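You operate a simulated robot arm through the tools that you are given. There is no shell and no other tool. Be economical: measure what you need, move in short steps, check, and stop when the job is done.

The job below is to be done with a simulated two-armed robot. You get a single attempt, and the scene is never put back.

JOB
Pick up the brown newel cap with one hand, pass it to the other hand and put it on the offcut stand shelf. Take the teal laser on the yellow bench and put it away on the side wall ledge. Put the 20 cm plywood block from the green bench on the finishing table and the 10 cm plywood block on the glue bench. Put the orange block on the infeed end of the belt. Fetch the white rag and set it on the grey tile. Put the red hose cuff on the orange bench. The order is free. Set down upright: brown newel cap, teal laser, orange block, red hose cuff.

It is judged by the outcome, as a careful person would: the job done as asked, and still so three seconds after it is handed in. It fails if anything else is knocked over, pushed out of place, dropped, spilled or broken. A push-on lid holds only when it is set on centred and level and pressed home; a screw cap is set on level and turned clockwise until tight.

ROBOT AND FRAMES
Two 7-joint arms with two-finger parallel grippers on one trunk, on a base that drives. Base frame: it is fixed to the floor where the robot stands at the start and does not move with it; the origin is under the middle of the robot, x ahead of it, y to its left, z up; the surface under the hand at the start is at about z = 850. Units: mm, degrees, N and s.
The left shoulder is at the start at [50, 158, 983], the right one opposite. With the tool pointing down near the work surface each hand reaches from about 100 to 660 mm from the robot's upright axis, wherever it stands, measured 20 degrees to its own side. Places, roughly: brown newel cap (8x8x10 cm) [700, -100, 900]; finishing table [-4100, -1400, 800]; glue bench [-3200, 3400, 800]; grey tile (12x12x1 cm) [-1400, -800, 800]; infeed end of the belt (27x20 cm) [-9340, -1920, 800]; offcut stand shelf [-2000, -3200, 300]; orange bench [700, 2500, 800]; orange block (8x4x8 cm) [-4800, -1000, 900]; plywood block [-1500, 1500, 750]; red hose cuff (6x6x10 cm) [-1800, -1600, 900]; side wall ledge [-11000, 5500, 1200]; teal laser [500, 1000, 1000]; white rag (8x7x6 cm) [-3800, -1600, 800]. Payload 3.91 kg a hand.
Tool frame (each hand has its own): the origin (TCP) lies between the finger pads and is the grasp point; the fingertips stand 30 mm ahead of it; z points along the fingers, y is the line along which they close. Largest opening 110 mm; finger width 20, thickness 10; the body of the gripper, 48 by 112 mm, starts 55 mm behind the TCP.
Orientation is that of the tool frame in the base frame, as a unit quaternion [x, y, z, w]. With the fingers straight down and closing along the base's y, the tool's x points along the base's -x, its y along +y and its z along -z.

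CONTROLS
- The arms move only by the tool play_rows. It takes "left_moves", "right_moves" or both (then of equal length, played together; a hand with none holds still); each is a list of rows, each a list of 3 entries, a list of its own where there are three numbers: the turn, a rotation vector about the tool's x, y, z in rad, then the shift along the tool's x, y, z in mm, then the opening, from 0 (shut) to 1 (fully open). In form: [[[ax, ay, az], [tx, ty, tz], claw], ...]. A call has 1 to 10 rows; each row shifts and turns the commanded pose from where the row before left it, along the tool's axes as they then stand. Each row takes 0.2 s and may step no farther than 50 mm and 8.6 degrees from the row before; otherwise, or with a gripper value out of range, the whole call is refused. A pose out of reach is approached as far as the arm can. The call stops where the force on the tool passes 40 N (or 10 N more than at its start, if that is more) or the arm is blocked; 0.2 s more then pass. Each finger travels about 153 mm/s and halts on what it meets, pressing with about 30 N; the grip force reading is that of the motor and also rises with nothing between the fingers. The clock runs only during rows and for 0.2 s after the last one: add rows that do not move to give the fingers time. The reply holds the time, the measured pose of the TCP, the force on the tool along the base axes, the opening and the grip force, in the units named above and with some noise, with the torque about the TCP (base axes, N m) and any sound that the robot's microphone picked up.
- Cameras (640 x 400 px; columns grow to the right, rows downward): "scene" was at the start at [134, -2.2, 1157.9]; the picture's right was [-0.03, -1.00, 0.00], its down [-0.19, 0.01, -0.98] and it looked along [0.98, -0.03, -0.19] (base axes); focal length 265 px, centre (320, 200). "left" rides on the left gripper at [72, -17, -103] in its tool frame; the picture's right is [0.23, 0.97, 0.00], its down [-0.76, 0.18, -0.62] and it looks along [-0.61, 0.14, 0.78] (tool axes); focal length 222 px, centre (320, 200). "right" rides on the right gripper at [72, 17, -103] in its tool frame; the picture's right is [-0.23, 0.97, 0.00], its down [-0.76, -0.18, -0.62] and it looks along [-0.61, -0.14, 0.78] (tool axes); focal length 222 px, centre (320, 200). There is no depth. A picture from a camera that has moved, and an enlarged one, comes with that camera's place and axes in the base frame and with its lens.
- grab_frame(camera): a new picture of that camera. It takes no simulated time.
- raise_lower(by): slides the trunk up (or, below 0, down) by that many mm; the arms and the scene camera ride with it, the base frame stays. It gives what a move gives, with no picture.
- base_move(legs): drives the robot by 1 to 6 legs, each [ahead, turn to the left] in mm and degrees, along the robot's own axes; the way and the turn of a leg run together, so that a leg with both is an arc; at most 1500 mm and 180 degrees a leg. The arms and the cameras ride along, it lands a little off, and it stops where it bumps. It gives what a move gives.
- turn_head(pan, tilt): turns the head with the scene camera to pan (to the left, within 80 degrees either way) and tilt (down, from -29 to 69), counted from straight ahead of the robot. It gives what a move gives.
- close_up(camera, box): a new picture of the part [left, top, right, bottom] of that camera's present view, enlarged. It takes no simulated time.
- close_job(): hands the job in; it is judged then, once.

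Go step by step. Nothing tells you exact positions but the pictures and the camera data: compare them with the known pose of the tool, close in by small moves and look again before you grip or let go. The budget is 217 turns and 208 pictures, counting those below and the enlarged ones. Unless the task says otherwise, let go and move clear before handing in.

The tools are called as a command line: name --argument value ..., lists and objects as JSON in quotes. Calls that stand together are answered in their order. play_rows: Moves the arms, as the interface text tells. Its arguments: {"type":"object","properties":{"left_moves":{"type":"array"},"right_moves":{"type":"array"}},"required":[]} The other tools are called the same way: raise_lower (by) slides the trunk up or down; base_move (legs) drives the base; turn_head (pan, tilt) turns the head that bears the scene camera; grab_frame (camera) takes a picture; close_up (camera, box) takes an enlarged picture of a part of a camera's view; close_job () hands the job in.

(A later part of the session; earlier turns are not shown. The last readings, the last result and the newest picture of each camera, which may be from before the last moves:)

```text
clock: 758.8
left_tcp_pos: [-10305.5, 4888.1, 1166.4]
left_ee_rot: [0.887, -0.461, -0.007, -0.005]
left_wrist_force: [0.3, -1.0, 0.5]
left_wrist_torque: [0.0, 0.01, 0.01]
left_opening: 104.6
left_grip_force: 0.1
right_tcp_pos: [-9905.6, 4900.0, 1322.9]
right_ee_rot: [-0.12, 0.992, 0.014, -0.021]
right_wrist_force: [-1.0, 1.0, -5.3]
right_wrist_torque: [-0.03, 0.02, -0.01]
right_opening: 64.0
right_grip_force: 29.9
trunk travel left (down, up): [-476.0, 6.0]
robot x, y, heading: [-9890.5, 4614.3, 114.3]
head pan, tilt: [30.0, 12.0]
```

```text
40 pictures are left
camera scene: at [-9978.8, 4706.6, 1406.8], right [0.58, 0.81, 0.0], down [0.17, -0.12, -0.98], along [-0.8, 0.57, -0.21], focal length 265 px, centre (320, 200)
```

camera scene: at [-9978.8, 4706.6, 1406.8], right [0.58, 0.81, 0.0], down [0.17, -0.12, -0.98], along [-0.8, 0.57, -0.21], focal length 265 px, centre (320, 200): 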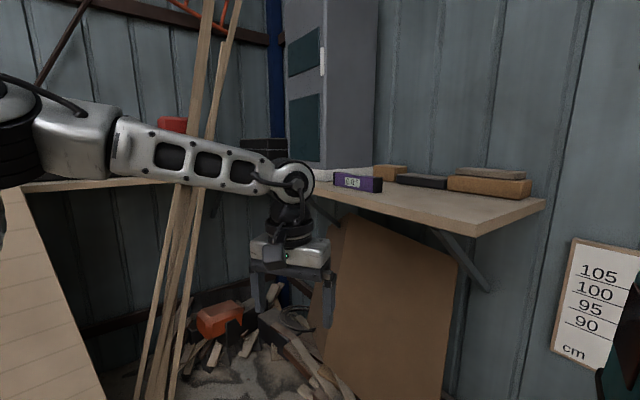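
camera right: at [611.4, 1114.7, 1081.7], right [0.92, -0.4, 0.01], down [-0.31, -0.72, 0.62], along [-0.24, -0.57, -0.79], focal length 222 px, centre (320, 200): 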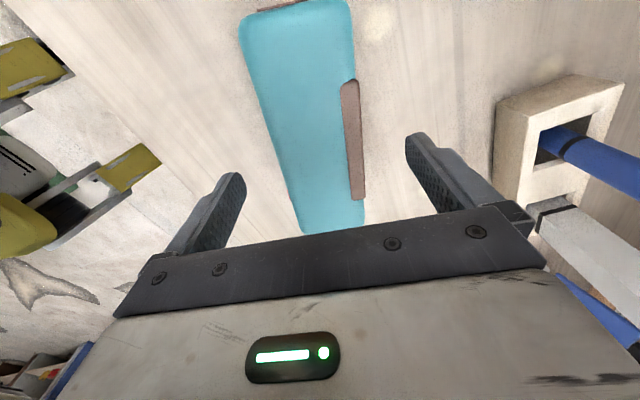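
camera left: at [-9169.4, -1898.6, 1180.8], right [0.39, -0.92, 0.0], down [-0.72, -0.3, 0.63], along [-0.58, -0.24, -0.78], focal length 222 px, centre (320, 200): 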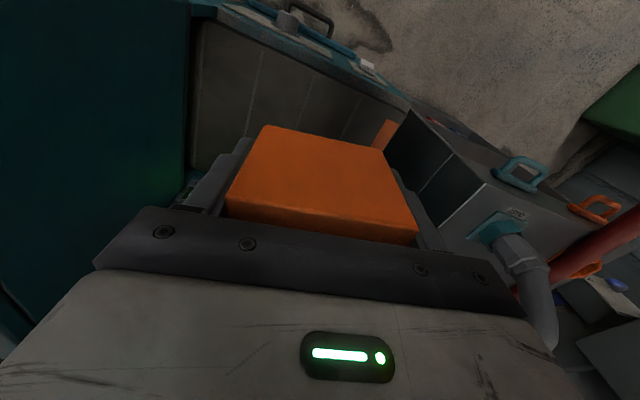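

The ledge: front edge y≈5350, z≈1200, right end x≈-10240, free room in front of the items around [-10480, 5450]. I'll retract the left hand, then square up to it.

play_rows --left_moves '[[[0, 0, 0], [45, 0, 0], 1], [[0, 0, 0], [45, 0, 0], 1], [[0, 0, 0], [45, 0, 0], 1], [[0, 0, 0], [45, 0, 0], 1], [[0, 0, 0], [45, 0, 0], 1]]'

base_move --legs '[[0, 59], [690, 0], [0, -83]]'

turn_head --pan 15 --tilt 20

grab_frame --camera "scene"

```text
clock: 760.0
left_tcp_pos: [-10184.7, 4726.4, 1182.7]
left_ee_rot: [0.887, -0.461, -0.006, -0.003]
left_wrist_force: [0.1, 0.4, -0.1]
left_wrist_torque: [-0.02, 0.02, 0.02]
left_opening: 110.1
left_grip_force: 0.0
left hand out of reach, approached as far as the arm can: row 5
right_tcp_pos: [-9905.4, 4900.1, 1323.9]
right_ee_rot: [-0.121, 0.992, 0.015, -0.022]
right_wrist_force: [0.1, 1.1, -4.0]
right_wrist_torque: [-0.01, 0.05, 0.01]
right_opening: 64.0
right_grip_force: 30.0
trunk travel left (down, up): [-476.0, 6.0]
robot x, y, heading: [-9886.9, 4616.6, 114.4]
head pan, tilt: [30.0, 12.0]
```

```text
clock: 769.9
left_tcp_pos: [-10812.1, 4858.2, 1183.6]
left_ee_rot: [0.8, -0.6, -0.006, -0.005]
left_wrist_force: [-1.7, -0.1, -0.3]
left_wrist_torque: [-0.01, 0.03, 0.0]
left_opening: 109.9
left_grip_force: 0.1
right_tcp_pos: [-10493.3, 4932.1, 1322.4]
right_ee_rot: [0.044, 0.999, 0.018, -0.019]
right_wrist_force: [0.4, 0.5, -4.3]
right_wrist_torque: [0.0, 0.06, -0.02]
right_opening: 63.6
right_grip_force: 29.8
trunk travel left (down, up): [-476.0, 6.0]
robot x, y, heading: [-10568.4, 4654.3, 95.5]
head pan, tilt: [30.0, 12.0]
```

```text
clock: 770.7
left_tcp_pos: [-10813.7, 4858.2, 1183.3]
left_ee_rot: [0.799, -0.601, -0.006, -0.005]
left_wrist_force: [0.0, -0.4, 0.5]
left_wrist_torque: [-0.02, 0.03, 0.01]
left_opening: 110.1
left_grip_force: 0.1
right_tcp_pos: [-10491.6, 4931.4, 1322.7]
right_ee_rot: [0.042, 0.999, 0.017, -0.019]
right_wrist_force: [-1.2, -0.1, -4.2]
right_wrist_torque: [-0.03, 0.05, -0.01]
right_opening: 63.9
right_grip_force: 29.9
trunk travel left (down, up): [-476.0, 6.0]
robot x, y, heading: [-10565.1, 4658.0, 95.6]
head pan, tilt: [15.0, 20.0]
```

```text
39 pictures are left
camera scene: at [-10602.1, 4784.6, 1393.8], right [0.94, 0.35, 0.0], down [0.12, -0.32, -0.94], along [-0.33, 0.88, -0.34], focal length 265 px, centre (320, 200)
```

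scene: 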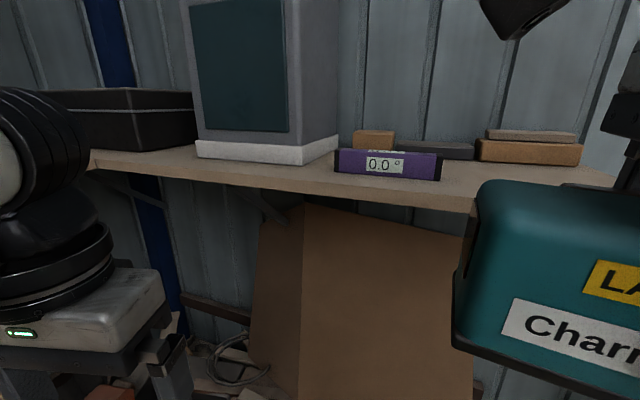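

The free space is right of the purple level, x≈-10500…-10250. Squaring up, levelling the laser and moving it over the spot [-10390, 5450].

base_move --legs '[[0, -5.6], [285, 0]]'

play_rows --right_moves '[[[0.0324, -0.0395, 0], [0, 0, -3], 0.4], [[0, 0, 0], [-25, 25, 0], 0.4], [[0, 0, 0], [-25, 25, 0], 0.4], [[0, 0, 0], [-25, 25, 0], 0.4], [[0, 0, 0], [0, 0, 0], 0.4]]'

turn_head --pan 0 --tilt 20

grab_frame --camera "scene"

grab_frame --camera "right"

```text
clock: 773.1
left_tcp_pos: [-10790.7, 5156.3, 1183.6]
left_ee_rot: [0.769, -0.64, -0.004, -0.004]
left_wrist_force: [-0.5, -0.7, -0.5]
left_wrist_torque: [-0.01, 0.02, -0.01]
left_opening: 109.7
left_grip_force: 0.1
right_tcp_pos: [-10464.3, 5199.3, 1323.2]
right_ee_rot: [0.093, 0.995, 0.019, -0.018]
right_wrist_force: [0.5, 0.1, -4.7]
right_wrist_torque: [-0.03, 0.05, 0.03]
right_opening: 63.9
right_grip_force: 30.2
trunk travel left (down, up): [-476.0, 6.0]
robot x, y, heading: [-10567.2, 4935.8, 90.1]
head pan, tilt: [15.0, 20.0]
```

```text
clock: 774.3
left_tcp_pos: [-10789.9, 5155.6, 1182.8]
left_ee_rot: [0.768, -0.64, -0.005, -0.005]
left_wrist_force: [0.2, -0.1, 0.4]
left_wrist_torque: [-0.04, -0.03, 0.03]
left_opening: 110.0
left_grip_force: 0.1
right_tcp_pos: [-10373.6, 5258.7, 1327.9]
right_ee_rot: [0.092, 0.996, 0.002, 0.0]
right_wrist_force: [0.0, -0.1, -4.8]
right_wrist_torque: [0.0, 0.07, 0.03]
right_opening: 64.0
right_grip_force: 29.8
trunk travel left (down, up): [-476.0, 6.0]
robot x, y, heading: [-10567.4, 4930.8, 89.9]
head pan, tilt: [15.0, 20.0]
```

```text
clock: 775.1
left_tcp_pos: [-10791.1, 5156.2, 1182.4]
left_ee_rot: [0.769, -0.64, -0.005, -0.006]
left_wrist_force: [0.0, -0.2, -0.6]
left_wrist_torque: [0.03, -0.04, -0.04]
left_opening: 110.1
left_grip_force: 0.1
right_tcp_pos: [-10374.4, 5258.8, 1326.6]
right_ee_rot: [0.093, 0.996, 0.0, 0.0]
right_wrist_force: [0.0, -0.2, -4.8]
right_wrist_torque: [0.02, 0.08, 0.01]
right_opening: 64.0
right_grip_force: 30.2
trunk travel left (down, up): [-476.0, 6.0]
robot x, y, heading: [-10565.5, 4930.3, 89.6]
head pan, tilt: [0.0, 20.0]
```

```text
38 pictures are left
camera scene: at [-10564.4, 5065.5, 1393.8], right [1.0, 0.0, 0.0], down [0.0, -0.34, -0.94], along [0.0, 0.94, -0.34], focal length 265 px, centre (320, 200)
```

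scene: 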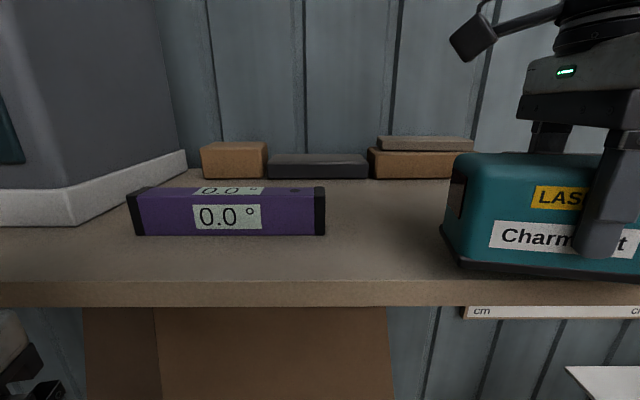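

```text
37 pictures are left
camera right: at [-10442.2, 5288.6, 1430.7], right [0.4, 0.91, 0.0], down [0.71, -0.32, 0.62], along [0.57, -0.25, -0.78], focal length 222 px, centre (320, 200)
```

right: 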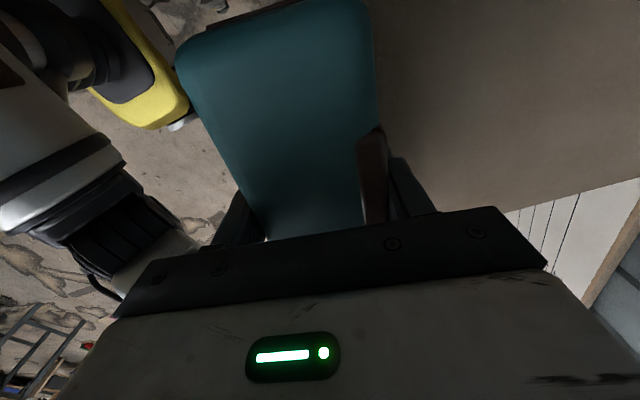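

Clear: ledge front y≈5324, right end x≈-10156. Extending the laser inward 176 mm at height, then lowering.

play_rows --right_moves '[[[0, 0, 0], [8, 43, 0], 0.4], [[0, 0, 0], [8, 43, 0], 0.4], [[0, 0, 0], [8, 43, 0], 0.4], [[0, 0, 0], [8, 43, 0], 0.4], [[0, 0, 0], [0, 0, 0], 0.4]]'

grab_frame --camera "scene"

```text
clock: 776.3
left_tcp_pos: [-10789.6, 5156.7, 1183.8]
left_ee_rot: [0.768, -0.64, -0.006, -0.005]
left_wrist_force: [1.4, 0.6, -0.2]
left_wrist_torque: [0.01, 0.0, -0.02]
left_opening: 109.9
left_grip_force: 0.2
right_tcp_pos: [-10377.3, 5432.3, 1326.1]
right_ee_rot: [0.093, 0.996, 0.0, 0.001]
right_wrist_force: [0.6, 0.4, -5.4]
right_wrist_torque: [0.01, 0.05, -0.02]
right_opening: 64.0
right_grip_force: 29.6
trunk travel left (down, up): [-476.0, 6.0]
robot x, y, heading: [-10568.3, 4930.2, 89.8]
head pan, tilt: [0.0, 20.0]
```

```text
36 pictures are left
camera scene: at [-10563.8, 5065.1, 1393.8], right [1.0, 0.0, 0.0], down [0.0, -0.34, -0.94], along [0.0, 0.94, -0.34], focal length 265 px, centre (320, 200)
```

scene: 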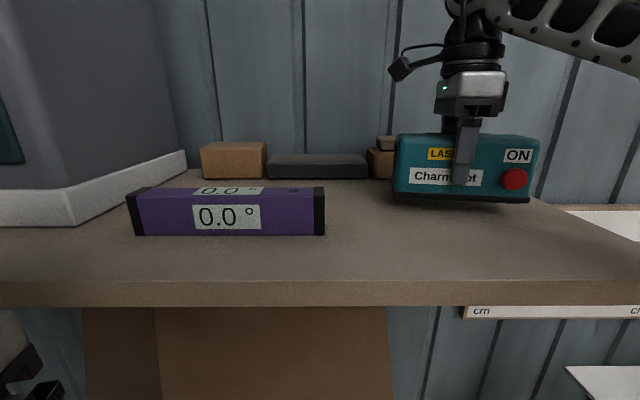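

play_rows --right_moves '[[[0, 0, 0], [0, 0, 30], 0.4], [[0, 0, 0], [0, 0, 20], 0.4], [[0, 0, 0], [0, 0, 8], 0.4], [[0, 0, 0], [0, 0, 5], 0.4], [[0, 0, 0], [0, 0, 4], 0.4], [[0, 0, 0], [0, 0, 3], 0.4], [[0, 0, 0], [0, 0, 3], 0.4], [[0, 0, 0], [0, 0, 0], 0.4]]'

close_up --camera "scene" --box '[360, 120, 600, 270]'

```text
clock: 777.0
left_tcp_pos: [-10790.7, 5155.3, 1182.8]
left_ee_rot: [0.768, -0.64, -0.005, -0.006]
left_wrist_force: [-0.5, -0.2, 0.5]
left_wrist_torque: [-0.01, 0.04, -0.03]
left_opening: 110.2
left_grip_force: 0.0
right_tcp_pos: [-10378.4, 5430.2, 1281.2]
right_ee_rot: [0.094, 0.996, 0.005, -0.002]
right_wrist_force: [-1.0, -4.5, 9.8]
right_wrist_torque: [-0.72, -0.51, -0.17]
right_opening: 63.9
right_grip_force: 29.8
trunk travel left (down, up): [-476.0, 6.0]
robot x, y, heading: [-10563.8, 4930.4, 89.7]
head pan, tilt: [0.0, 20.0]
stopped in row 3 (right hand): the force on the tool passed its limit at 50 N (the readings are from after the stop); the commanded pose is now the measured one
```

```text
2.67 times, centred on (480, 195) of scene
camera zoom: at [-10565.1, 5063.7, 1393.8], right [1.0, 0.0, 0.0], down [0.0, -0.34, -0.94], along [0.0, 0.94, -0.34], focal length 706 px, centre (-107, 213)
```

zoom: 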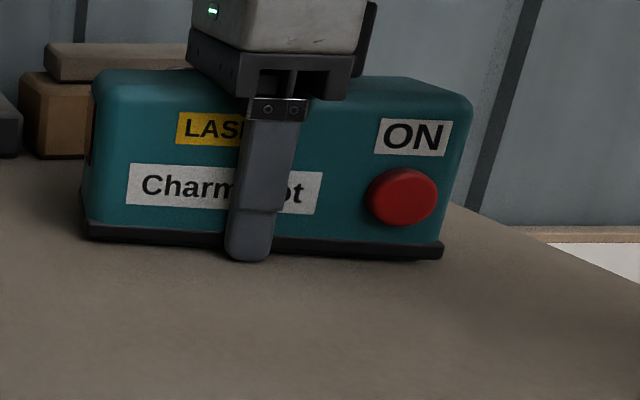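

It rests on the ledge. Opening gently.

play_rows --right_moves '[[[0, 0, 0], [0, 0, 0], 0.62], [[0, 0, 0], [0, 0, 0], 0.75], [[0, 0, 0], [0, 0, 0], 0.9], [[0, 0, 0], [0, 0, 0], 0.95]]'

play_rows --right_moves '[[[0, 0, 0], [0, 0, -20], 0.95], [[0, 0, 0], [0, 0, -30], 0.95], [[0, 0, 0], [0, 0, -40], 0.95], [[0, 0, 0], [0, 0, -30], 0.95]]'

close_up --camera "scene" --box '[340, 100, 620, 275]'

```text
clock: 778.0
left_tcp_pos: [-10791.5, 5155.1, 1182.1]
left_ee_rot: [0.768, -0.64, -0.006, -0.007]
left_wrist_force: [0.0, 0.0, -0.2]
left_wrist_torque: [-0.03, 0.01, 0.01]
left_opening: 110.0
left_grip_force: 0.0
right_tcp_pos: [-10378.1, 5431.3, 1280.7]
right_ee_rot: [0.093, 0.996, 0.005, -0.002]
right_wrist_force: [0.4, 0.8, 23.4]
right_wrist_torque: [-0.88, -0.18, -0.03]
right_opening: 104.6
right_grip_force: 0.0
trunk travel left (down, up): [-476.0, 6.0]
robot x, y, heading: [-10565.8, 4933.8, 89.6]
head pan, tilt: [0.0, 20.0]
```

```text
clock: 779.0
left_tcp_pos: [-10790.5, 5155.3, 1182.5]
left_ee_rot: [0.768, -0.64, -0.005, -0.007]
left_wrist_force: [0.3, -0.6, -0.7]
left_wrist_torque: [0.03, 0.0, 0.03]
left_opening: 109.8
left_grip_force: 0.1
right_tcp_pos: [-10380.4, 5428.2, 1401.9]
right_ee_rot: [0.091, 0.996, 0.006, -0.002]
right_wrist_force: [-0.1, 0.1, 0.0]
right_wrist_torque: [0.03, -0.04, 0.0]
right_opening: 104.7
right_grip_force: 0.1
trunk travel left (down, up): [-476.0, 6.0]
robot x, y, heading: [-10567.5, 4932.5, 89.7]
head pan, tilt: [0.0, 20.0]
```

```text
2.29 times, centred on (480, 188) of scene
camera zoom: at [-10565.7, 5064.5, 1393.9], right [1.0, 0.0, 0.0], down [0.0, -0.34, -0.94], along [0.0, 0.94, -0.34], focal length 605 px, centre (-46, 229)
```

zoom: 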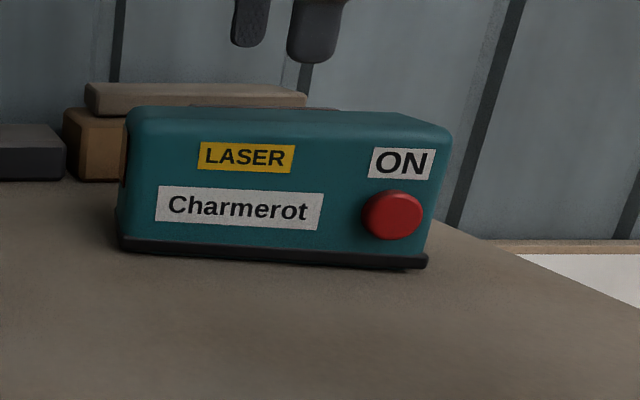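

The laser stands upright on the ledge, clear of the edge. Now the last item, the cuff: retract and drive back the way I came.

play_rows --right_moves '[[[0, 0, 0], [0, -40, 0], 1], [[0, 0, 0], [0, -40, 0], 1], [[0, 0, 0], [0, -40, 0], 1], [[0, 0, 0], [0, -40, 0], 1], [[0, 0, 0], [0, -40, 0], 1]]'

base_move --legs '[[-350, 0], [0, -107], [1290, 0], [0, 17], [1500, 0], [1200, 0]]'

```text
clock: 780.2
left_tcp_pos: [-10790.7, 5156.1, 1182.4]
left_ee_rot: [0.769, -0.64, -0.006, -0.005]
left_wrist_force: [0.1, -0.4, -1.1]
left_wrist_torque: [-0.01, -0.03, 0.0]
left_opening: 109.9
left_grip_force: 0.1
right_tcp_pos: [-10415.1, 5234.4, 1398.3]
right_ee_rot: [0.094, 0.996, 0.005, -0.003]
right_wrist_force: [0.2, 0.4, -1.1]
right_wrist_torque: [0.0, -0.01, -0.01]
right_opening: 110.2
right_grip_force: 0.0
trunk travel left (down, up): [-476.0, 6.0]
robot x, y, heading: [-10564.7, 4931.1, 89.9]
head pan, tilt: [0.0, 20.0]
```

```text
clock: 807.0
left_tcp_pos: [-6385.9, 4325.4, 1182.4]
left_ee_rot: [-0.078, 0.997, 0.0, 0.008]
left_wrist_force: [-0.2, -0.6, -0.3]
left_wrist_torque: [-0.01, -0.01, 0.0]
left_opening: 110.1
left_grip_force: 0.0
right_tcp_pos: [-6317.1, 3947.4, 1398.3]
right_ee_rot: [0.778, 0.629, 0.005, 0.0]
right_wrist_force: [-0.5, 0.5, 1.2]
right_wrist_torque: [0.03, 0.02, 0.02]
right_opening: 109.7
right_grip_force: 0.1
trunk travel left (down, up): [-476.0, 6.0]
robot x, y, heading: [-6617.2, 4108.5, -1.7]
head pan, tilt: [0.0, 20.0]
```

base_move --legs '[[0, 11], [700, 0], [0, -11], [680, 0], [0, -86], [1350, 0]]'

```text
clock: 825.7
left_tcp_pos: [-5008.1, 2642.9, 1183.6]
left_ee_rot: [0.644, 0.765, -0.007, 0.005]
left_wrist_force: [0.3, 0.0, -0.3]
left_wrist_torque: [-0.02, -0.04, -0.01]
left_opening: 109.8
left_grip_force: 0.0
right_tcp_pos: [-5384.9, 2569.4, 1397.9]
right_ee_rot: [0.995, -0.099, 0.002, 0.004]
right_wrist_force: [-0.3, -0.3, -0.6]
right_wrist_torque: [0.04, 0.01, -0.01]
right_opening: 109.6
right_grip_force: 0.0
trunk travel left (down, up): [-476.0, 6.0]
robot x, y, heading: [-5230.6, 2871.2, -90.6]
head pan, tilt: [0.0, 20.0]
```

play_rows --left_moves '[[[0, 0, 0], [-45, 0, 0], 1], [[0, 0, 0], [-45, 0, 0], 1], [[0, 0, 0], [-45, 0, 0], 1], [[0, 0, 0], [-45, 0, 0], 1], [[0, 0, 0], [-40, 0, 0], 1]]'

base_move --legs '[[0, -0.5], [900, 0]]'

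turn_head --pan 15 --tilt 25

grab_frame --camera "scene"

```text
clock: 826.9
left_tcp_pos: [-4968.5, 2426.8, 1180.2]
left_ee_rot: [0.645, 0.764, -0.005, 0.005]
left_wrist_force: [-0.2, -1.2, 0.8]
left_wrist_torque: [0.01, 0.03, 0.02]
left_opening: 110.1
left_grip_force: 0.1
right_tcp_pos: [-5384.9, 2567.5, 1398.0]
right_ee_rot: [0.995, -0.098, 0.003, 0.003]
right_wrist_force: [0.2, -0.1, 0.4]
right_wrist_torque: [-0.01, 0.02, -0.04]
right_opening: 110.0
right_grip_force: 0.1
trunk travel left (down, up): [-476.0, 6.0]
robot x, y, heading: [-5230.6, 2870.5, -90.9]
head pan, tilt: [0.0, 20.0]
```

```text
clock: 830.7
left_tcp_pos: [-4990.2, 1841.2, 1182.6]
left_ee_rot: [0.647, 0.763, -0.007, 0.006]
left_wrist_force: [-0.1, -0.7, 0.2]
left_wrist_torque: [-0.01, -0.01, 0.01]
left_opening: 109.9
left_grip_force: 0.0
right_tcp_pos: [-5402.7, 1986.2, 1398.4]
right_ee_rot: [0.995, -0.102, 0.003, 0.006]
right_wrist_force: [-1.1, -0.6, 0.3]
right_wrist_torque: [-0.01, 0.0, 0.0]
right_opening: 109.9
right_grip_force: 0.1
trunk travel left (down, up): [-476.0, 6.0]
robot x, y, heading: [-5242.4, 2289.2, -91.6]
head pan, tilt: [0.0, 20.0]
stopped in leg 2: the robot was blocked; the commanded pose is now the measured one
```

```text
clock: 831.5
left_tcp_pos: [-4988.1, 1840.9, 1181.6]
left_ee_rot: [0.648, 0.762, -0.007, 0.005]
left_wrist_force: [-0.1, -1.0, 0.0]
left_wrist_torque: [-0.02, 0.0, -0.03]
left_opening: 110.1
left_grip_force: 0.0
right_tcp_pos: [-5403.3, 1986.2, 1399.3]
right_ee_rot: [0.995, -0.102, 0.002, 0.006]
right_wrist_force: [-0.1, -0.1, 0.1]
right_wrist_torque: [0.03, 0.01, -0.02]
right_opening: 110.0
right_grip_force: 0.1
trunk travel left (down, up): [-476.0, 6.0]
robot x, y, heading: [-5239.4, 2286.5, -91.8]
head pan, tilt: [15.0, 25.0]
```

```text
33 pictures are left
camera scene: at [-5221.6, 2156.2, 1385.8], right [-0.97, -0.23, 0.0], down [-0.1, 0.41, -0.91], along [0.21, -0.88, -0.42], focal length 265 px, centre (320, 200)
```

scene: 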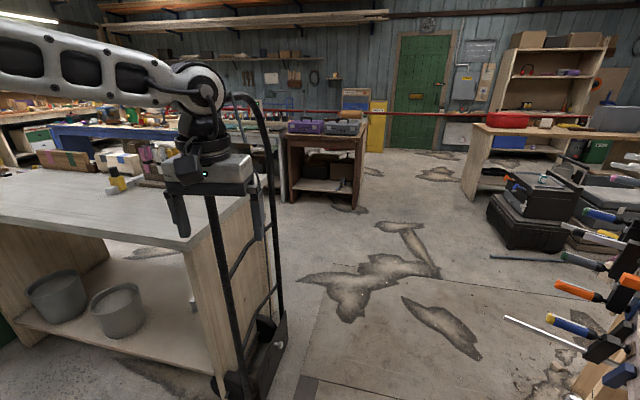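

The base touched the frame foot on my right; I'll raise the left arm, back up and re-centre the lane at x≈-5165.

play_rows --left_moves '[[[0, 0, 0], [0, 0, -40], 1], [[0, 0, 0], [0, 0, -40], 1], [[0, 0, 0], [0, 0, -20], 1]]'

base_move --legs '[[-250, 0], [0, 11], [480, 0], [0, -9.3]]'

```text
clock: 832.2
left_tcp_pos: [-4986.0, 1840.3, 1282.6]
left_ee_rot: [0.647, 0.762, -0.006, 0.005]
left_wrist_force: [0.1, -0.9, -0.3]
left_wrist_torque: [0.0, 0.0, 0.02]
left_opening: 110.1
left_grip_force: 0.2
right_tcp_pos: [-5402.7, 1987.2, 1399.6]
right_ee_rot: [0.995, -0.102, 0.002, 0.005]
right_wrist_force: [-0.3, -0.4, 0.3]
right_wrist_torque: [-0.01, -0.01, -0.03]
right_opening: 110.1
right_grip_force: 0.1
trunk travel left (down, up): [-476.0, 6.0]
robot x, y, heading: [-5241.4, 2279.1, -91.7]
head pan, tilt: [15.0, 25.0]
```

```text
clock: 837.9
left_tcp_pos: [-4884.3, 1629.1, 1281.2]
left_ee_rot: [0.632, 0.775, -0.006, 0.005]
left_wrist_force: [-0.6, -0.3, -0.6]
left_wrist_torque: [0.02, -0.03, -0.03]
left_opening: 109.9
left_grip_force: 0.1
right_tcp_pos: [-5307.0, 1759.6, 1400.1]
right_ee_rot: [0.997, -0.082, 0.004, 0.006]
right_wrist_force: [0.1, -1.0, -0.1]
right_wrist_torque: [-0.01, -0.03, -0.01]
right_opening: 110.2
right_grip_force: 0.1
trunk travel left (down, up): [-476.0, 6.0]
robot x, y, heading: [-5160.1, 2064.2, -89.8]
head pan, tilt: [15.0, 25.0]
```

base_move --legs '[[1450, 0]]'

turn_head --pan 0 --tilt 20

```text
clock: 845.0
left_tcp_pos: [-4817.0, 202.3, 1281.7]
left_ee_rot: [0.614, 0.789, -0.006, 0.005]
left_wrist_force: [0.5, 0.2, -0.5]
left_wrist_torque: [-0.03, -0.01, 0.02]
left_opening: 110.0
left_grip_force: 0.1
right_tcp_pos: [-5244.8, 312.4, 1399.0]
right_ee_rot: [0.998, -0.058, 0.002, 0.005]
right_wrist_force: [0.0, 0.7, 0.5]
right_wrist_torque: [-0.01, 0.0, 0.0]
right_opening: 110.1
right_grip_force: 0.1
trunk travel left (down, up): [-476.0, 6.0]
robot x, y, heading: [-5110.4, 624.0, -86.8]
head pan, tilt: [15.0, 25.0]
```

```text
clock: 845.8
left_tcp_pos: [-4816.7, 201.1, 1281.0]
left_ee_rot: [0.613, 0.79, -0.006, 0.006]
left_wrist_force: [1.1, -1.5, -0.2]
left_wrist_torque: [-0.01, -0.02, 0.02]
left_opening: 109.9
left_grip_force: 0.1
right_tcp_pos: [-5245.5, 311.4, 1399.0]
right_ee_rot: [0.998, -0.057, 0.002, 0.005]
right_wrist_force: [0.1, 0.1, 0.0]
right_wrist_torque: [-0.02, 0.0, 0.0]
right_opening: 109.9
right_grip_force: 0.0
trunk travel left (down, up): [-476.0, 6.0]
robot x, y, heading: [-5105.9, 624.6, -86.8]
head pan, tilt: [0.0, 20.0]
```

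base_move --legs '[[360, 0], [0, 86.5], [1500, 0], [700, 0]]'

```text
clock: 862.0
left_tcp_pos: [-2506.8, 550.5, 1281.2]
left_ee_rot: [-0.106, 0.994, -0.001, 0.008]
left_wrist_force: [0.4, -0.9, 0.4]
left_wrist_torque: [-0.02, -0.01, 0.02]
left_opening: 109.8
left_grip_force: 0.0
right_tcp_pos: [-2632.3, 126.6, 1399.6]
right_ee_rot: [0.759, 0.651, 0.005, 0.002]
right_wrist_force: [0.2, -0.3, -0.7]
right_wrist_torque: [0.01, 0.01, 0.02]
right_opening: 109.8
right_grip_force: 0.1
trunk travel left (down, up): [-476.0, 6.0]
robot x, y, heading: [-2939.0, 270.5, 1.0]
head pan, tilt: [0.0, 20.0]
```

base_move --legs '[[0, -1.5], [1500, 0], [950, 0], [0, -90], [1500, 0], [950, 0]]'

base_move --legs '[[0, -90], [1250, 0], [0, -90]]'

turn_head --pan 0 --tilt 32

grab_frame --camera "scene"

```text
clock: 889.5
left_tcp_pos: [-322.9, -2644.6, 1281.7]
left_ee_rot: [0.656, 0.755, -0.006, 0.005]
left_wrist_force: [0.3, 0.0, -0.5]
left_wrist_torque: [0.01, 0.0, -0.04]
left_opening: 110.0
left_grip_force: 0.1
right_tcp_pos: [-735.1, -2491.3, 1400.0]
right_ee_rot: [0.994, -0.113, 0.001, 0.006]
right_wrist_force: [-0.4, 0.7, 0.0]
right_wrist_torque: [-0.03, 0.0, -0.01]
right_opening: 109.9
right_grip_force: 0.1
trunk travel left (down, up): [-476.0, 6.0]
robot x, y, heading: [-569.1, -2195.0, -93.3]
head pan, tilt: [0.0, 20.0]
```

```text
clock: 903.9
left_tcp_pos: [-2080.7, -1596.2, 1282.5]
left_ee_rot: [0.735, -0.678, -0.004, -0.006]
left_wrist_force: [-0.5, 0.5, 0.1]
left_wrist_torque: [0.0, 0.03, 0.01]
left_opening: 110.2
left_grip_force: 0.0
right_tcp_pos: [-1678.7, -1776.1, 1397.8]
right_ee_rot: [0.142, 0.99, 0.006, -0.002]
right_wrist_force: [0.7, 0.0, 0.3]
right_wrist_torque: [-0.01, -0.03, -0.02]
right_opening: 110.2
right_grip_force: 0.0
trunk travel left (down, up): [-476.0, 6.0]
robot x, y, heading: [-1859.9, -2060.9, 83.8]
head pan, tilt: [0.0, 20.0]
```

```text
clock: 904.6
left_tcp_pos: [-2081.3, -1597.1, 1281.2]
left_ee_rot: [0.735, -0.678, -0.006, -0.008]
left_wrist_force: [0.1, -0.2, 1.4]
left_wrist_torque: [-0.02, -0.01, -0.01]
left_opening: 110.3
left_grip_force: 0.1
right_tcp_pos: [-1677.9, -1775.4, 1399.9]
right_ee_rot: [0.142, 0.99, 0.005, -0.002]
right_wrist_force: [-0.2, -0.2, 0.7]
right_wrist_torque: [0.0, 0.03, 0.01]
right_opening: 110.2
right_grip_force: 0.1
trunk travel left (down, up): [-476.0, 6.0]
robot x, y, heading: [-1860.6, -2060.9, 83.7]
head pan, tilt: [0.0, 32.0]
```

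```text
32 pictures are left
camera scene: at [-1846.9, -1931.5, 1374.7], right [0.99, -0.11, 0.0], down [-0.06, -0.53, -0.85], along [0.1, 0.84, -0.53], focal length 265 px, centre (320, 200)
```

scene: 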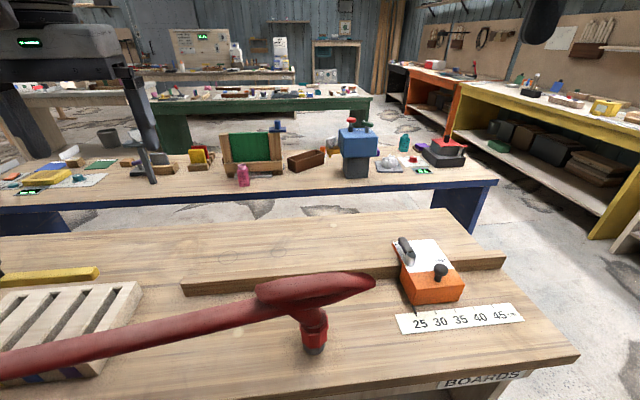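

The cuff stands at about [-1820, -1625] near the bench's front, hose rising from its top; so I'll grip it from the front with the left hand pitched 45°. Repositioning so it is ahead-left of me.

base_move --legs '[[-150, 0], [0, -84], [270, 0], [0, 90]]'

raise_lower --by -170

play_rows --left_moves '[[[0, -0.131, 0], [15, 0, 0], 1], [[0, -0.131, 0], [15, 0, 0], 1], [[0, -0.131, 0], [15, 0, 0], 1], [[0, -0.131, 0], [0, 0, 0], 1], [[0, -0.131, 0], [0, 0, 0], 1], [[0, -0.131, 0], [0, 0, 0], 1], [[0, 0, 0], [0, 0, 0], 1]]'

grab_frame --camera "left"

grab_frame --camera "scene"

```text
clock: 914.9
left_tcp_pos: [-1869.6, -1768.4, 1281.3]
left_ee_rot: [0.762, -0.648, -0.005, -0.006]
left_wrist_force: [-0.4, -0.1, 0.1]
left_wrist_torque: [-0.02, 0.02, -0.04]
left_opening: 109.8
left_grip_force: 0.0
right_tcp_pos: [-1451.6, -1914.4, 1399.4]
right_ee_rot: [0.101, 0.995, 0.005, -0.002]
right_wrist_force: [-0.7, -0.2, -0.7]
right_wrist_torque: [-0.01, 0.0, -0.03]
right_opening: 110.2
right_grip_force: 0.1
trunk travel left (down, up): [-476.0, 6.0]
robot x, y, heading: [-1609.4, -2209.1, 88.0]
head pan, tilt: [0.0, 32.0]
```

```text
clock: 916.8
left_tcp_pos: [-1869.3, -1766.8, 1112.2]
left_ee_rot: [0.762, -0.647, -0.004, -0.006]
left_wrist_force: [-0.5, 0.6, 0.5]
left_wrist_torque: [-0.01, 0.03, 0.01]
left_opening: 110.0
left_grip_force: 0.1
right_tcp_pos: [-1451.8, -1914.0, 1228.7]
right_ee_rot: [0.101, 0.995, 0.006, -0.003]
right_wrist_force: [-0.5, -0.4, 0.4]
right_wrist_torque: [0.01, 0.0, -0.01]
right_opening: 109.9
right_grip_force: 0.1
trunk travel left (down, up): [-306.0, 176.0]
robot x, y, heading: [-1610.3, -2212.7, 88.3]
head pan, tilt: [0.0, 32.0]
```

```text
clock: 918.4
left_tcp_pos: [-1861.4, -1812.5, 1105.2]
left_ee_rot: [0.702, -0.595, -0.298, -0.254]
left_wrist_force: [-1.0, -0.1, 0.2]
left_wrist_torque: [0.0, 0.0, 0.0]
left_opening: 110.1
left_grip_force: 0.1
right_tcp_pos: [-1451.7, -1914.3, 1228.0]
right_ee_rot: [0.101, 0.995, 0.006, -0.002]
right_wrist_force: [-0.4, -0.9, 0.9]
right_wrist_torque: [-0.03, 0.02, -0.05]
right_opening: 110.0
right_grip_force: 0.1
trunk travel left (down, up): [-306.0, 176.0]
robot x, y, heading: [-1614.2, -2212.9, 88.2]
head pan, tilt: [0.0, 32.0]
```

```text
31 pictures are left
camera left: at [-1824.9, -1931.9, 1124.6], right [-0.93, -0.31, -0.17], down [-0.19, 0.05, 0.98], along [-0.3, 0.95, -0.11], focal length 222 px, centre (320, 200)
```

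left: 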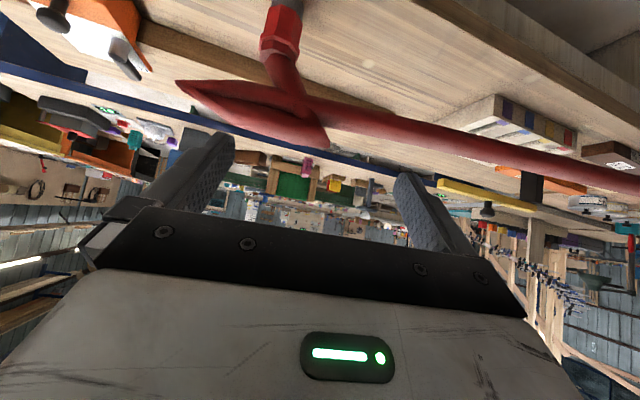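

```text
30 pictures are left
camera scene: at [-1607.0, -2082.9, 1204.6], right [1.0, -0.03, 0.0], down [-0.02, -0.53, -0.85], along [0.03, 0.85, -0.53], focal length 265 px, centre (320, 200)
```

scene: 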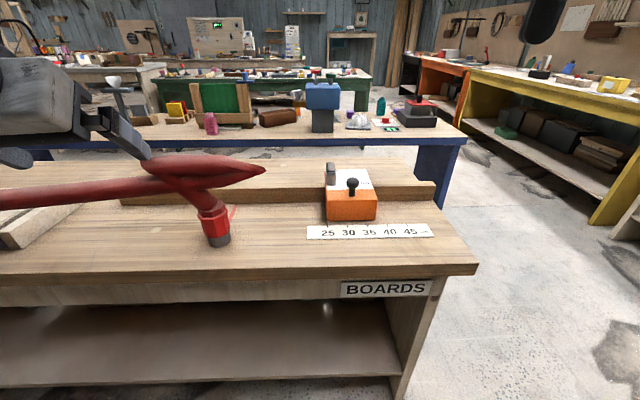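

Moving the left hand to the pre-grasp point in front of the cuff.

play_rows --left_moves '[[[0, 0, 0], [12.6, -14.6, 35.2], 1], [[0, 0, 0], [12.6, -14.6, 35.2], 1], [[0, 0, 0], [12.6, -14.6, 35.2], 1], [[0, 0, 0], [12.6, -14.6, 35.2], 1], [[0, 0, 0], [12.6, -14.6, 35.2], 1], [[0, 0, 0], [0, 0, 0], 1]]'

grab_frame --camera "left"

```text
clock: 919.8
left_tcp_pos: [-1805.7, -1718.3, 939.8]
left_ee_rot: [0.702, -0.595, -0.296, -0.255]
left_wrist_force: [0.1, -0.3, 0.0]
left_wrist_torque: [-0.01, 0.0, 0.02]
left_opening: 109.9
left_grip_force: 0.1
right_tcp_pos: [-1450.2, -1913.5, 1228.9]
right_ee_rot: [0.101, 0.995, 0.005, -0.002]
right_wrist_force: [-0.3, -0.5, 0.4]
right_wrist_torque: [-0.01, -0.01, 0.0]
right_opening: 109.9
right_grip_force: 0.0
trunk travel left (down, up): [-306.0, 176.0]
robot x, y, heading: [-1614.3, -2214.2, 88.4]
head pan, tilt: [0.0, 32.0]
```

```text
29 pictures are left
camera left: at [-1767.6, -1838.4, 959.7], right [-0.93, -0.31, -0.17], down [-0.19, 0.05, 0.98], along [-0.3, 0.95, -0.11], focal length 222 px, centre (320, 200)
```

left: 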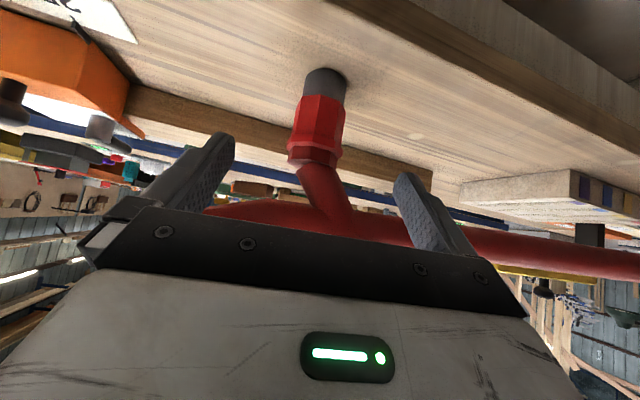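

play_rows --left_moves '[[[0, 0, 0], [2.4, -1, 35], 1], [[0, 0, 0], [2.4, -1, 35], 1], [[0, 0, 0], [2.2, -1, 33], 1], [[0, 0, 0], [0, 0, 0], 1], [[0, 0, 0], [0, 0, 0], 0.35], [[0, 0, 0], [0, 0, 0], 0.35], [[0, 0, 0], [0, 0, 0], 0.35], [[0, 0, 0], [0, 0, 0], 0.35]]'

grab_frame --camera "left"

```text
clock: 921.6
left_tcp_pos: [-1812.0, -1649.2, 861.8]
left_ee_rot: [0.702, -0.595, -0.298, -0.254]
left_wrist_force: [-0.5, -1.3, -0.2]
left_wrist_torque: [-0.04, 0.0, 0.03]
left_opening: 38.8
left_grip_force: 0.6
right_tcp_pos: [-1451.6, -1913.5, 1229.5]
right_ee_rot: [0.101, 0.995, 0.005, -0.002]
right_wrist_force: [-0.1, 0.3, -0.3]
right_wrist_torque: [-0.01, 0.03, 0.02]
right_opening: 110.0
right_grip_force: 0.0
trunk travel left (down, up): [-306.0, 176.0]
robot x, y, heading: [-1611.7, -2213.4, 88.4]
head pan, tilt: [0.0, 32.0]
```

```text
28 pictures are left
camera left: at [-1775.5, -1769.1, 881.0], right [-0.93, -0.31, -0.17], down [-0.19, 0.05, 0.98], along [-0.3, 0.95, -0.11], focal length 222 px, centre (320, 200)
```

left: 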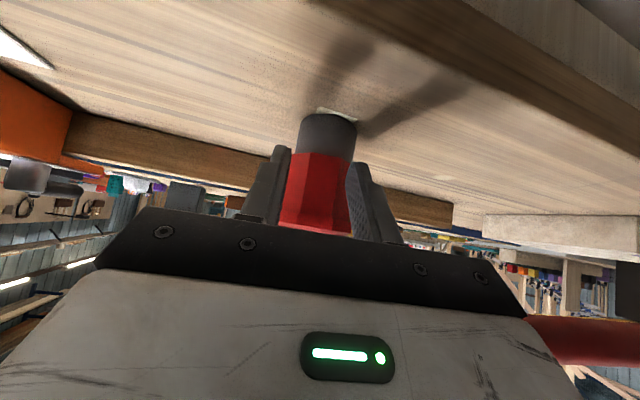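

play_rows --left_moves '[[[0, 0, 0], [0, 0, 0], 0.1], [[0, 0, 0], [0, 0, 0], 0.1], [[0, 0, 0], [0, 0, 0], 0.1]]'

grab_frame --camera "left"

```text
clock: 922.4
left_tcp_pos: [-1812.4, -1649.5, 861.4]
left_ee_rot: [0.702, -0.596, -0.296, -0.254]
left_wrist_force: [-0.1, -0.4, 1.2]
left_wrist_torque: [-0.02, 0.02, 0.03]
left_opening: 11.1
left_grip_force: 0.0
right_tcp_pos: [-1452.4, -1913.2, 1230.2]
right_ee_rot: [0.101, 0.995, 0.006, -0.002]
right_wrist_force: [0.2, 0.5, 0.5]
right_wrist_torque: [-0.06, 0.01, 0.0]
right_opening: 109.9
right_grip_force: 0.0
trunk travel left (down, up): [-306.0, 176.0]
robot x, y, heading: [-1610.7, -2212.7, 88.3]
head pan, tilt: [0.0, 32.0]
```

```text
27 pictures are left
camera left: at [-1775.5, -1769.0, 881.1], right [-0.93, -0.31, -0.17], down [-0.19, 0.05, 0.98], along [-0.3, 0.95, -0.11], focal length 222 px, centre (320, 200)
```

left: 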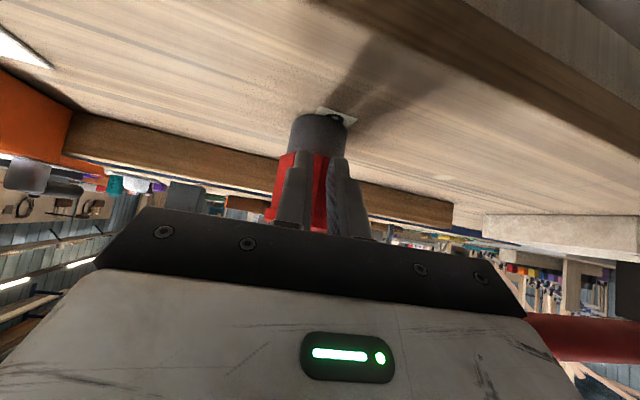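

The fingers closed short of it: scale analysis (60 mm cuff) shows the bench is lower (z≈747) and the cuff is at about [-1838, -1552]. Reopening, aligning and advancing further.

play_rows --left_moves '[[[0, 0, 0], [0, 5, -10], 1], [[0, 0, 0], [0, 5, 0], 1], [[0, 0, 0], [0, 0, 0], 1], [[0, 0, 0], [0, 0, 0], 1], [[0, 0, 0], [-6.7, 0, 38], 1], [[0, 0, 0], [-6.7, 0, 38], 1], [[0, 0, 0], [-2, 0, 15], 1], [[0, 0, 0], [0, 0, 0], 1]]'

grab_frame --camera "left"

```text
clock: 924.2
left_tcp_pos: [-1852.2, -1607.0, 839.6]
left_ee_rot: [0.702, -0.595, -0.297, -0.254]
left_wrist_force: [1.1, 0.3, 0.1]
left_wrist_torque: [0.01, -0.03, -0.03]
left_opening: 110.3
left_grip_force: 0.0
left hand out of reach, approached as far as the arm can: row 6, 7
right_tcp_pos: [-1451.6, -1913.2, 1228.7]
right_ee_rot: [0.102, 0.995, 0.006, -0.002]
right_wrist_force: [-0.7, -0.4, 0.4]
right_wrist_torque: [0.02, -0.01, -0.01]
right_opening: 109.9
right_grip_force: 0.0
trunk travel left (down, up): [-306.0, 176.0]
robot x, y, heading: [-1612.1, -2214.5, 88.1]
head pan, tilt: [0.0, 32.0]
```

```text
26 pictures are left
camera left: at [-1815.2, -1725.7, 858.7], right [-0.94, -0.31, -0.17], down [-0.19, 0.05, 0.98], along [-0.3, 0.95, -0.11], focal length 222 px, centre (320, 200)
```

left: 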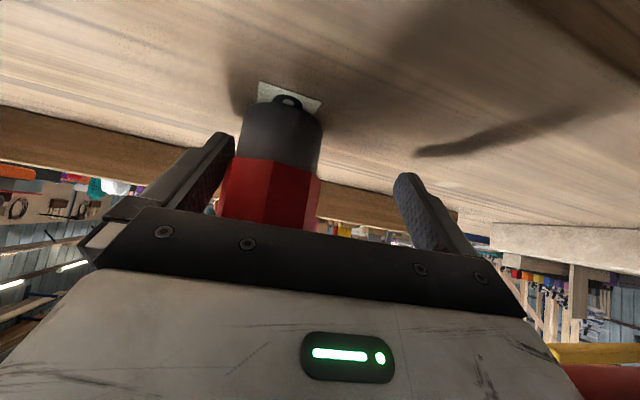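

play_rows --left_moves '[[[0, 0, 0], [0, 0, -30], 1], [[0, 0, 0], [0, -15, 0], 1], [[0, 0, 0], [0, -14, 0], 1], [[0, 0, 0], [0, 0, 0], 1]]'

base_move --legs '[[65, 0]]'

grab_frame --camera "left"

```text
clock: 925.2
left_tcp_pos: [-1818.7, -1622.3, 861.0]
left_ee_rot: [0.703, -0.595, -0.297, -0.254]
left_wrist_force: [0.0, 0.5, -0.3]
left_wrist_torque: [0.02, 0.01, -0.03]
left_opening: 110.0
left_grip_force: 0.0
right_tcp_pos: [-1451.0, -1913.4, 1228.5]
right_ee_rot: [0.101, 0.995, 0.004, -0.002]
right_wrist_force: [0.0, 0.4, -0.3]
right_wrist_torque: [0.03, 0.01, 0.03]
right_opening: 110.2
right_grip_force: 0.0
trunk travel left (down, up): [-306.0, 176.0]
robot x, y, heading: [-1612.0, -2213.5, 88.0]
head pan, tilt: [0.0, 32.0]
```

```text
clock: 926.2
left_tcp_pos: [-1817.3, -1558.6, 861.1]
left_ee_rot: [0.702, -0.596, -0.296, -0.253]
left_wrist_force: [0.2, 0.8, -0.8]
left_wrist_torque: [0.01, -0.02, 0.01]
left_opening: 109.7
left_grip_force: 0.0
right_tcp_pos: [-1450.6, -1848.7, 1229.0]
right_ee_rot: [0.101, 0.995, 0.006, -0.003]
right_wrist_force: [0.6, -0.4, -0.2]
right_wrist_torque: [-0.06, 0.02, -0.01]
right_opening: 109.9
right_grip_force: 0.1
trunk travel left (down, up): [-306.0, 176.0]
robot x, y, heading: [-1607.5, -2149.7, 88.4]
head pan, tilt: [0.0, 32.0]
```

```text
25 pictures are left
camera left: at [-1779.9, -1678.2, 880.3], right [-0.94, -0.31, -0.17], down [-0.19, 0.05, 0.98], along [-0.3, 0.95, -0.11], focal length 222 px, centre (320, 200)
```

left: 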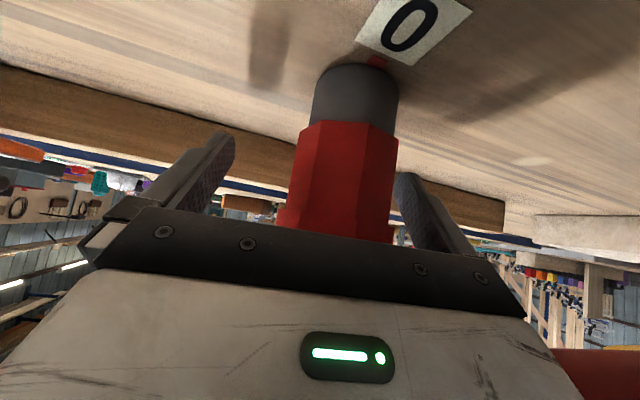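

play_rows --left_moves '[[[0, 0, 0], [0, 16, 0], 1], [[0, 0, 0], [11, 0, 22], 1], [[0, 0, 0], [11, 0, 22], 1], [[0, 0, 0], [0, 0, 0], 1], [[0, 0, 0], [0, 0, 0], 0.4], [[0, 0, 0], [0, 0, 0], 0.4], [[0, 0, 0], [0, 0, 0], 0.4]]'

grab_frame --camera "left"

```text
clock: 927.8
left_tcp_pos: [-1846.8, -1557.3, 827.9]
left_ee_rot: [0.702, -0.596, -0.296, -0.254]
left_wrist_force: [-0.4, 0.7, 0.5]
left_wrist_torque: [-0.01, 0.05, -0.02]
left_opening: 47.1
left_grip_force: 30.4
left hand out of reach, approached as far as the arm can: row 3
right_tcp_pos: [-1449.4, -1849.0, 1229.1]
right_ee_rot: [0.1, 0.995, 0.005, -0.002]
right_wrist_force: [0.2, -0.3, 0.1]
right_wrist_torque: [0.02, 0.0, -0.01]
right_opening: 110.2
right_grip_force: 0.0
trunk travel left (down, up): [-306.0, 176.0]
robot x, y, heading: [-1607.8, -2148.4, 88.3]
head pan, tilt: [0.0, 32.0]
```

```text
24 pictures are left
camera left: at [-1809.6, -1677.6, 847.9], right [-0.94, -0.31, -0.17], down [-0.19, 0.05, 0.98], along [-0.3, 0.95, -0.11], focal length 222 px, centre (320, 200)
```

left: 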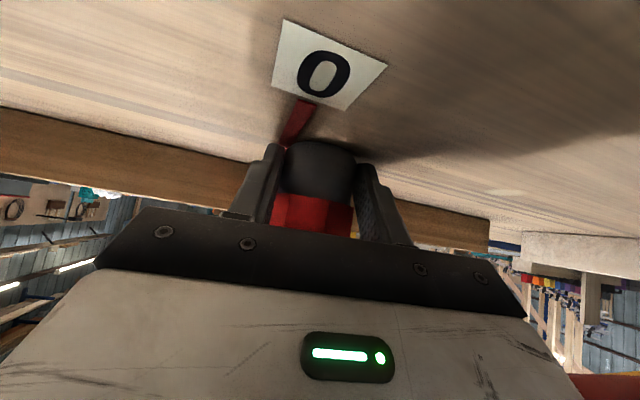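

Gripped (47 mm). Lifting a little to feel the hose load.

play_rows --left_moves '[[[0, 0, 0], [-14, 0, -14], 0.3], [[0, 0, 0], [-28, 0, -28], 0.3], [[0, 0, 0], [-28, 0, -28], 0.3], [[0, 0, 0], [-28, 0, -28], 0.3], [[0, 0, 0], [-28, 0, -28], 0.3], [[0, 0, 0], [-28, 0, -28], 0.3], [[0, 0, 0], [0, 0, 0], 0.3]]'

grab_frame --camera "left"

grab_frame --camera "scene"

```text
clock: 929.4
left_tcp_pos: [-1846.9, -1560.9, 1043.5]
left_ee_rot: [0.702, -0.596, -0.297, -0.253]
left_wrist_force: [-0.2, -0.3, -1.8]
left_wrist_torque: [-0.05, 0.02, -0.01]
left_opening: 46.9
left_grip_force: 29.7
right_tcp_pos: [-1450.1, -1849.6, 1228.3]
right_ee_rot: [0.101, 0.995, 0.005, -0.003]
right_wrist_force: [-0.1, 0.1, -0.4]
right_wrist_torque: [-0.01, 0.0, 0.01]
right_opening: 110.1
right_grip_force: 0.1
trunk travel left (down, up): [-306.0, 176.0]
robot x, y, heading: [-1611.5, -2148.8, 88.1]
head pan, tilt: [0.0, 32.0]
```

```text
23 pictures are left
camera left: at [-1809.4, -1681.0, 1063.4], right [-0.94, -0.31, -0.17], down [-0.19, 0.05, 0.98], along [-0.3, 0.95, -0.11], focal length 222 px, centre (320, 200)
```

left: 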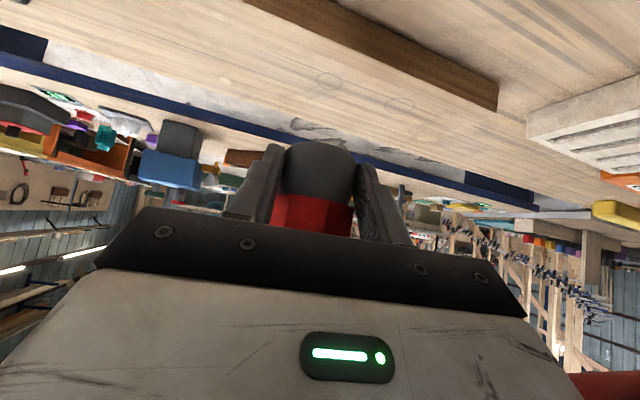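

```text
22 pictures are left
camera scene: at [-1605.1, -2019.0, 1204.6], right [1.0, -0.03, 0.0], down [-0.02, -0.53, -0.85], along [0.03, 0.85, -0.53], focal length 265 px, centre (320, 200)
```

scene: 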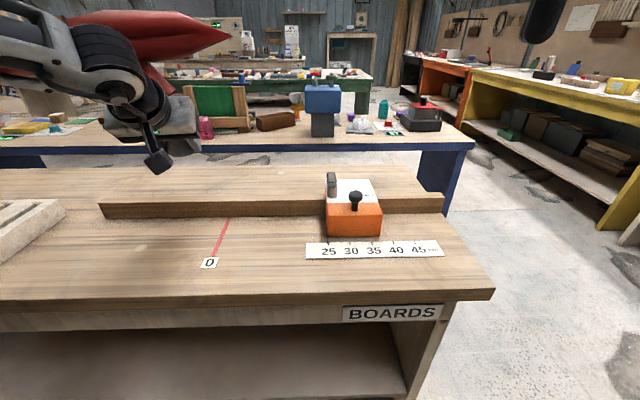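

The cuff comes up easily with the hose (≈2 N). Raising high and driving out; monitoring the hose pull.

raise_lower --by 170

base_move --legs '[[-120, 0], [0, -88], [1150, 0], [0, 90], [800, 0]]'

base_move --legs '[[1400, 0]]'

```text
clock: 931.3
left_tcp_pos: [-1846.9, -1561.0, 1212.6]
left_ee_rot: [0.702, -0.596, -0.296, -0.254]
left_wrist_force: [0.2, 0.4, -1.2]
left_wrist_torque: [-0.02, -0.02, -0.02]
left_opening: 47.3
left_grip_force: 29.6
right_tcp_pos: [-1449.5, -1848.4, 1399.7]
right_ee_rot: [0.102, 0.995, 0.006, -0.002]
right_wrist_force: [0.3, 0.4, -0.3]
right_wrist_torque: [0.02, 0.02, 0.04]
right_opening: 109.9
right_grip_force: 0.0
trunk travel left (down, up): [-476.0, 6.0]
robot x, y, heading: [-1610.5, -2154.0, 88.0]
head pan, tilt: [0.0, 32.0]
```

```text
clock: 949.5
left_tcp_pos: [-708.0, -854.3, 1213.6]
left_ee_rot: [0.705, -0.593, -0.297, -0.251]
left_wrist_force: [0.6, -1.7, -1.7]
left_wrist_torque: [-0.07, 0.04, -0.01]
left_opening: 47.0
left_grip_force: 30.4
right_tcp_pos: [-310.2, -1141.0, 1400.4]
right_ee_rot: [0.099, 0.995, 0.006, -0.002]
right_wrist_force: [0.4, 0.3, 0.8]
right_wrist_torque: [-0.01, 0.01, 0.0]
right_opening: 110.0
right_grip_force: 0.1
trunk travel left (down, up): [-476.0, 6.0]
robot x, y, heading: [-467.9, -1440.3, 88.4]
head pan, tilt: [0.0, 32.0]
```

```text
clock: 956.5
left_tcp_pos: [-641.7, 553.4, 1213.8]
left_ee_rot: [0.696, -0.602, -0.294, -0.256]
left_wrist_force: [0.8, 1.0, -1.6]
left_wrist_torque: [-0.04, 0.02, -0.01]
left_opening: 46.8
left_grip_force: 29.9
right_tcp_pos: [-250.9, 257.8, 1399.4]
right_ee_rot: [0.11, 0.994, 0.005, -0.001]
right_wrist_force: [-0.6, 0.0, -0.4]
right_wrist_torque: [0.01, -0.04, 0.03]
right_opening: 109.9
right_grip_force: 0.0
trunk travel left (down, up): [-476.0, 6.0]
robot x, y, heading: [-418.2, -38.4, 87.3]
head pan, tilt: [0.0, 32.0]
```

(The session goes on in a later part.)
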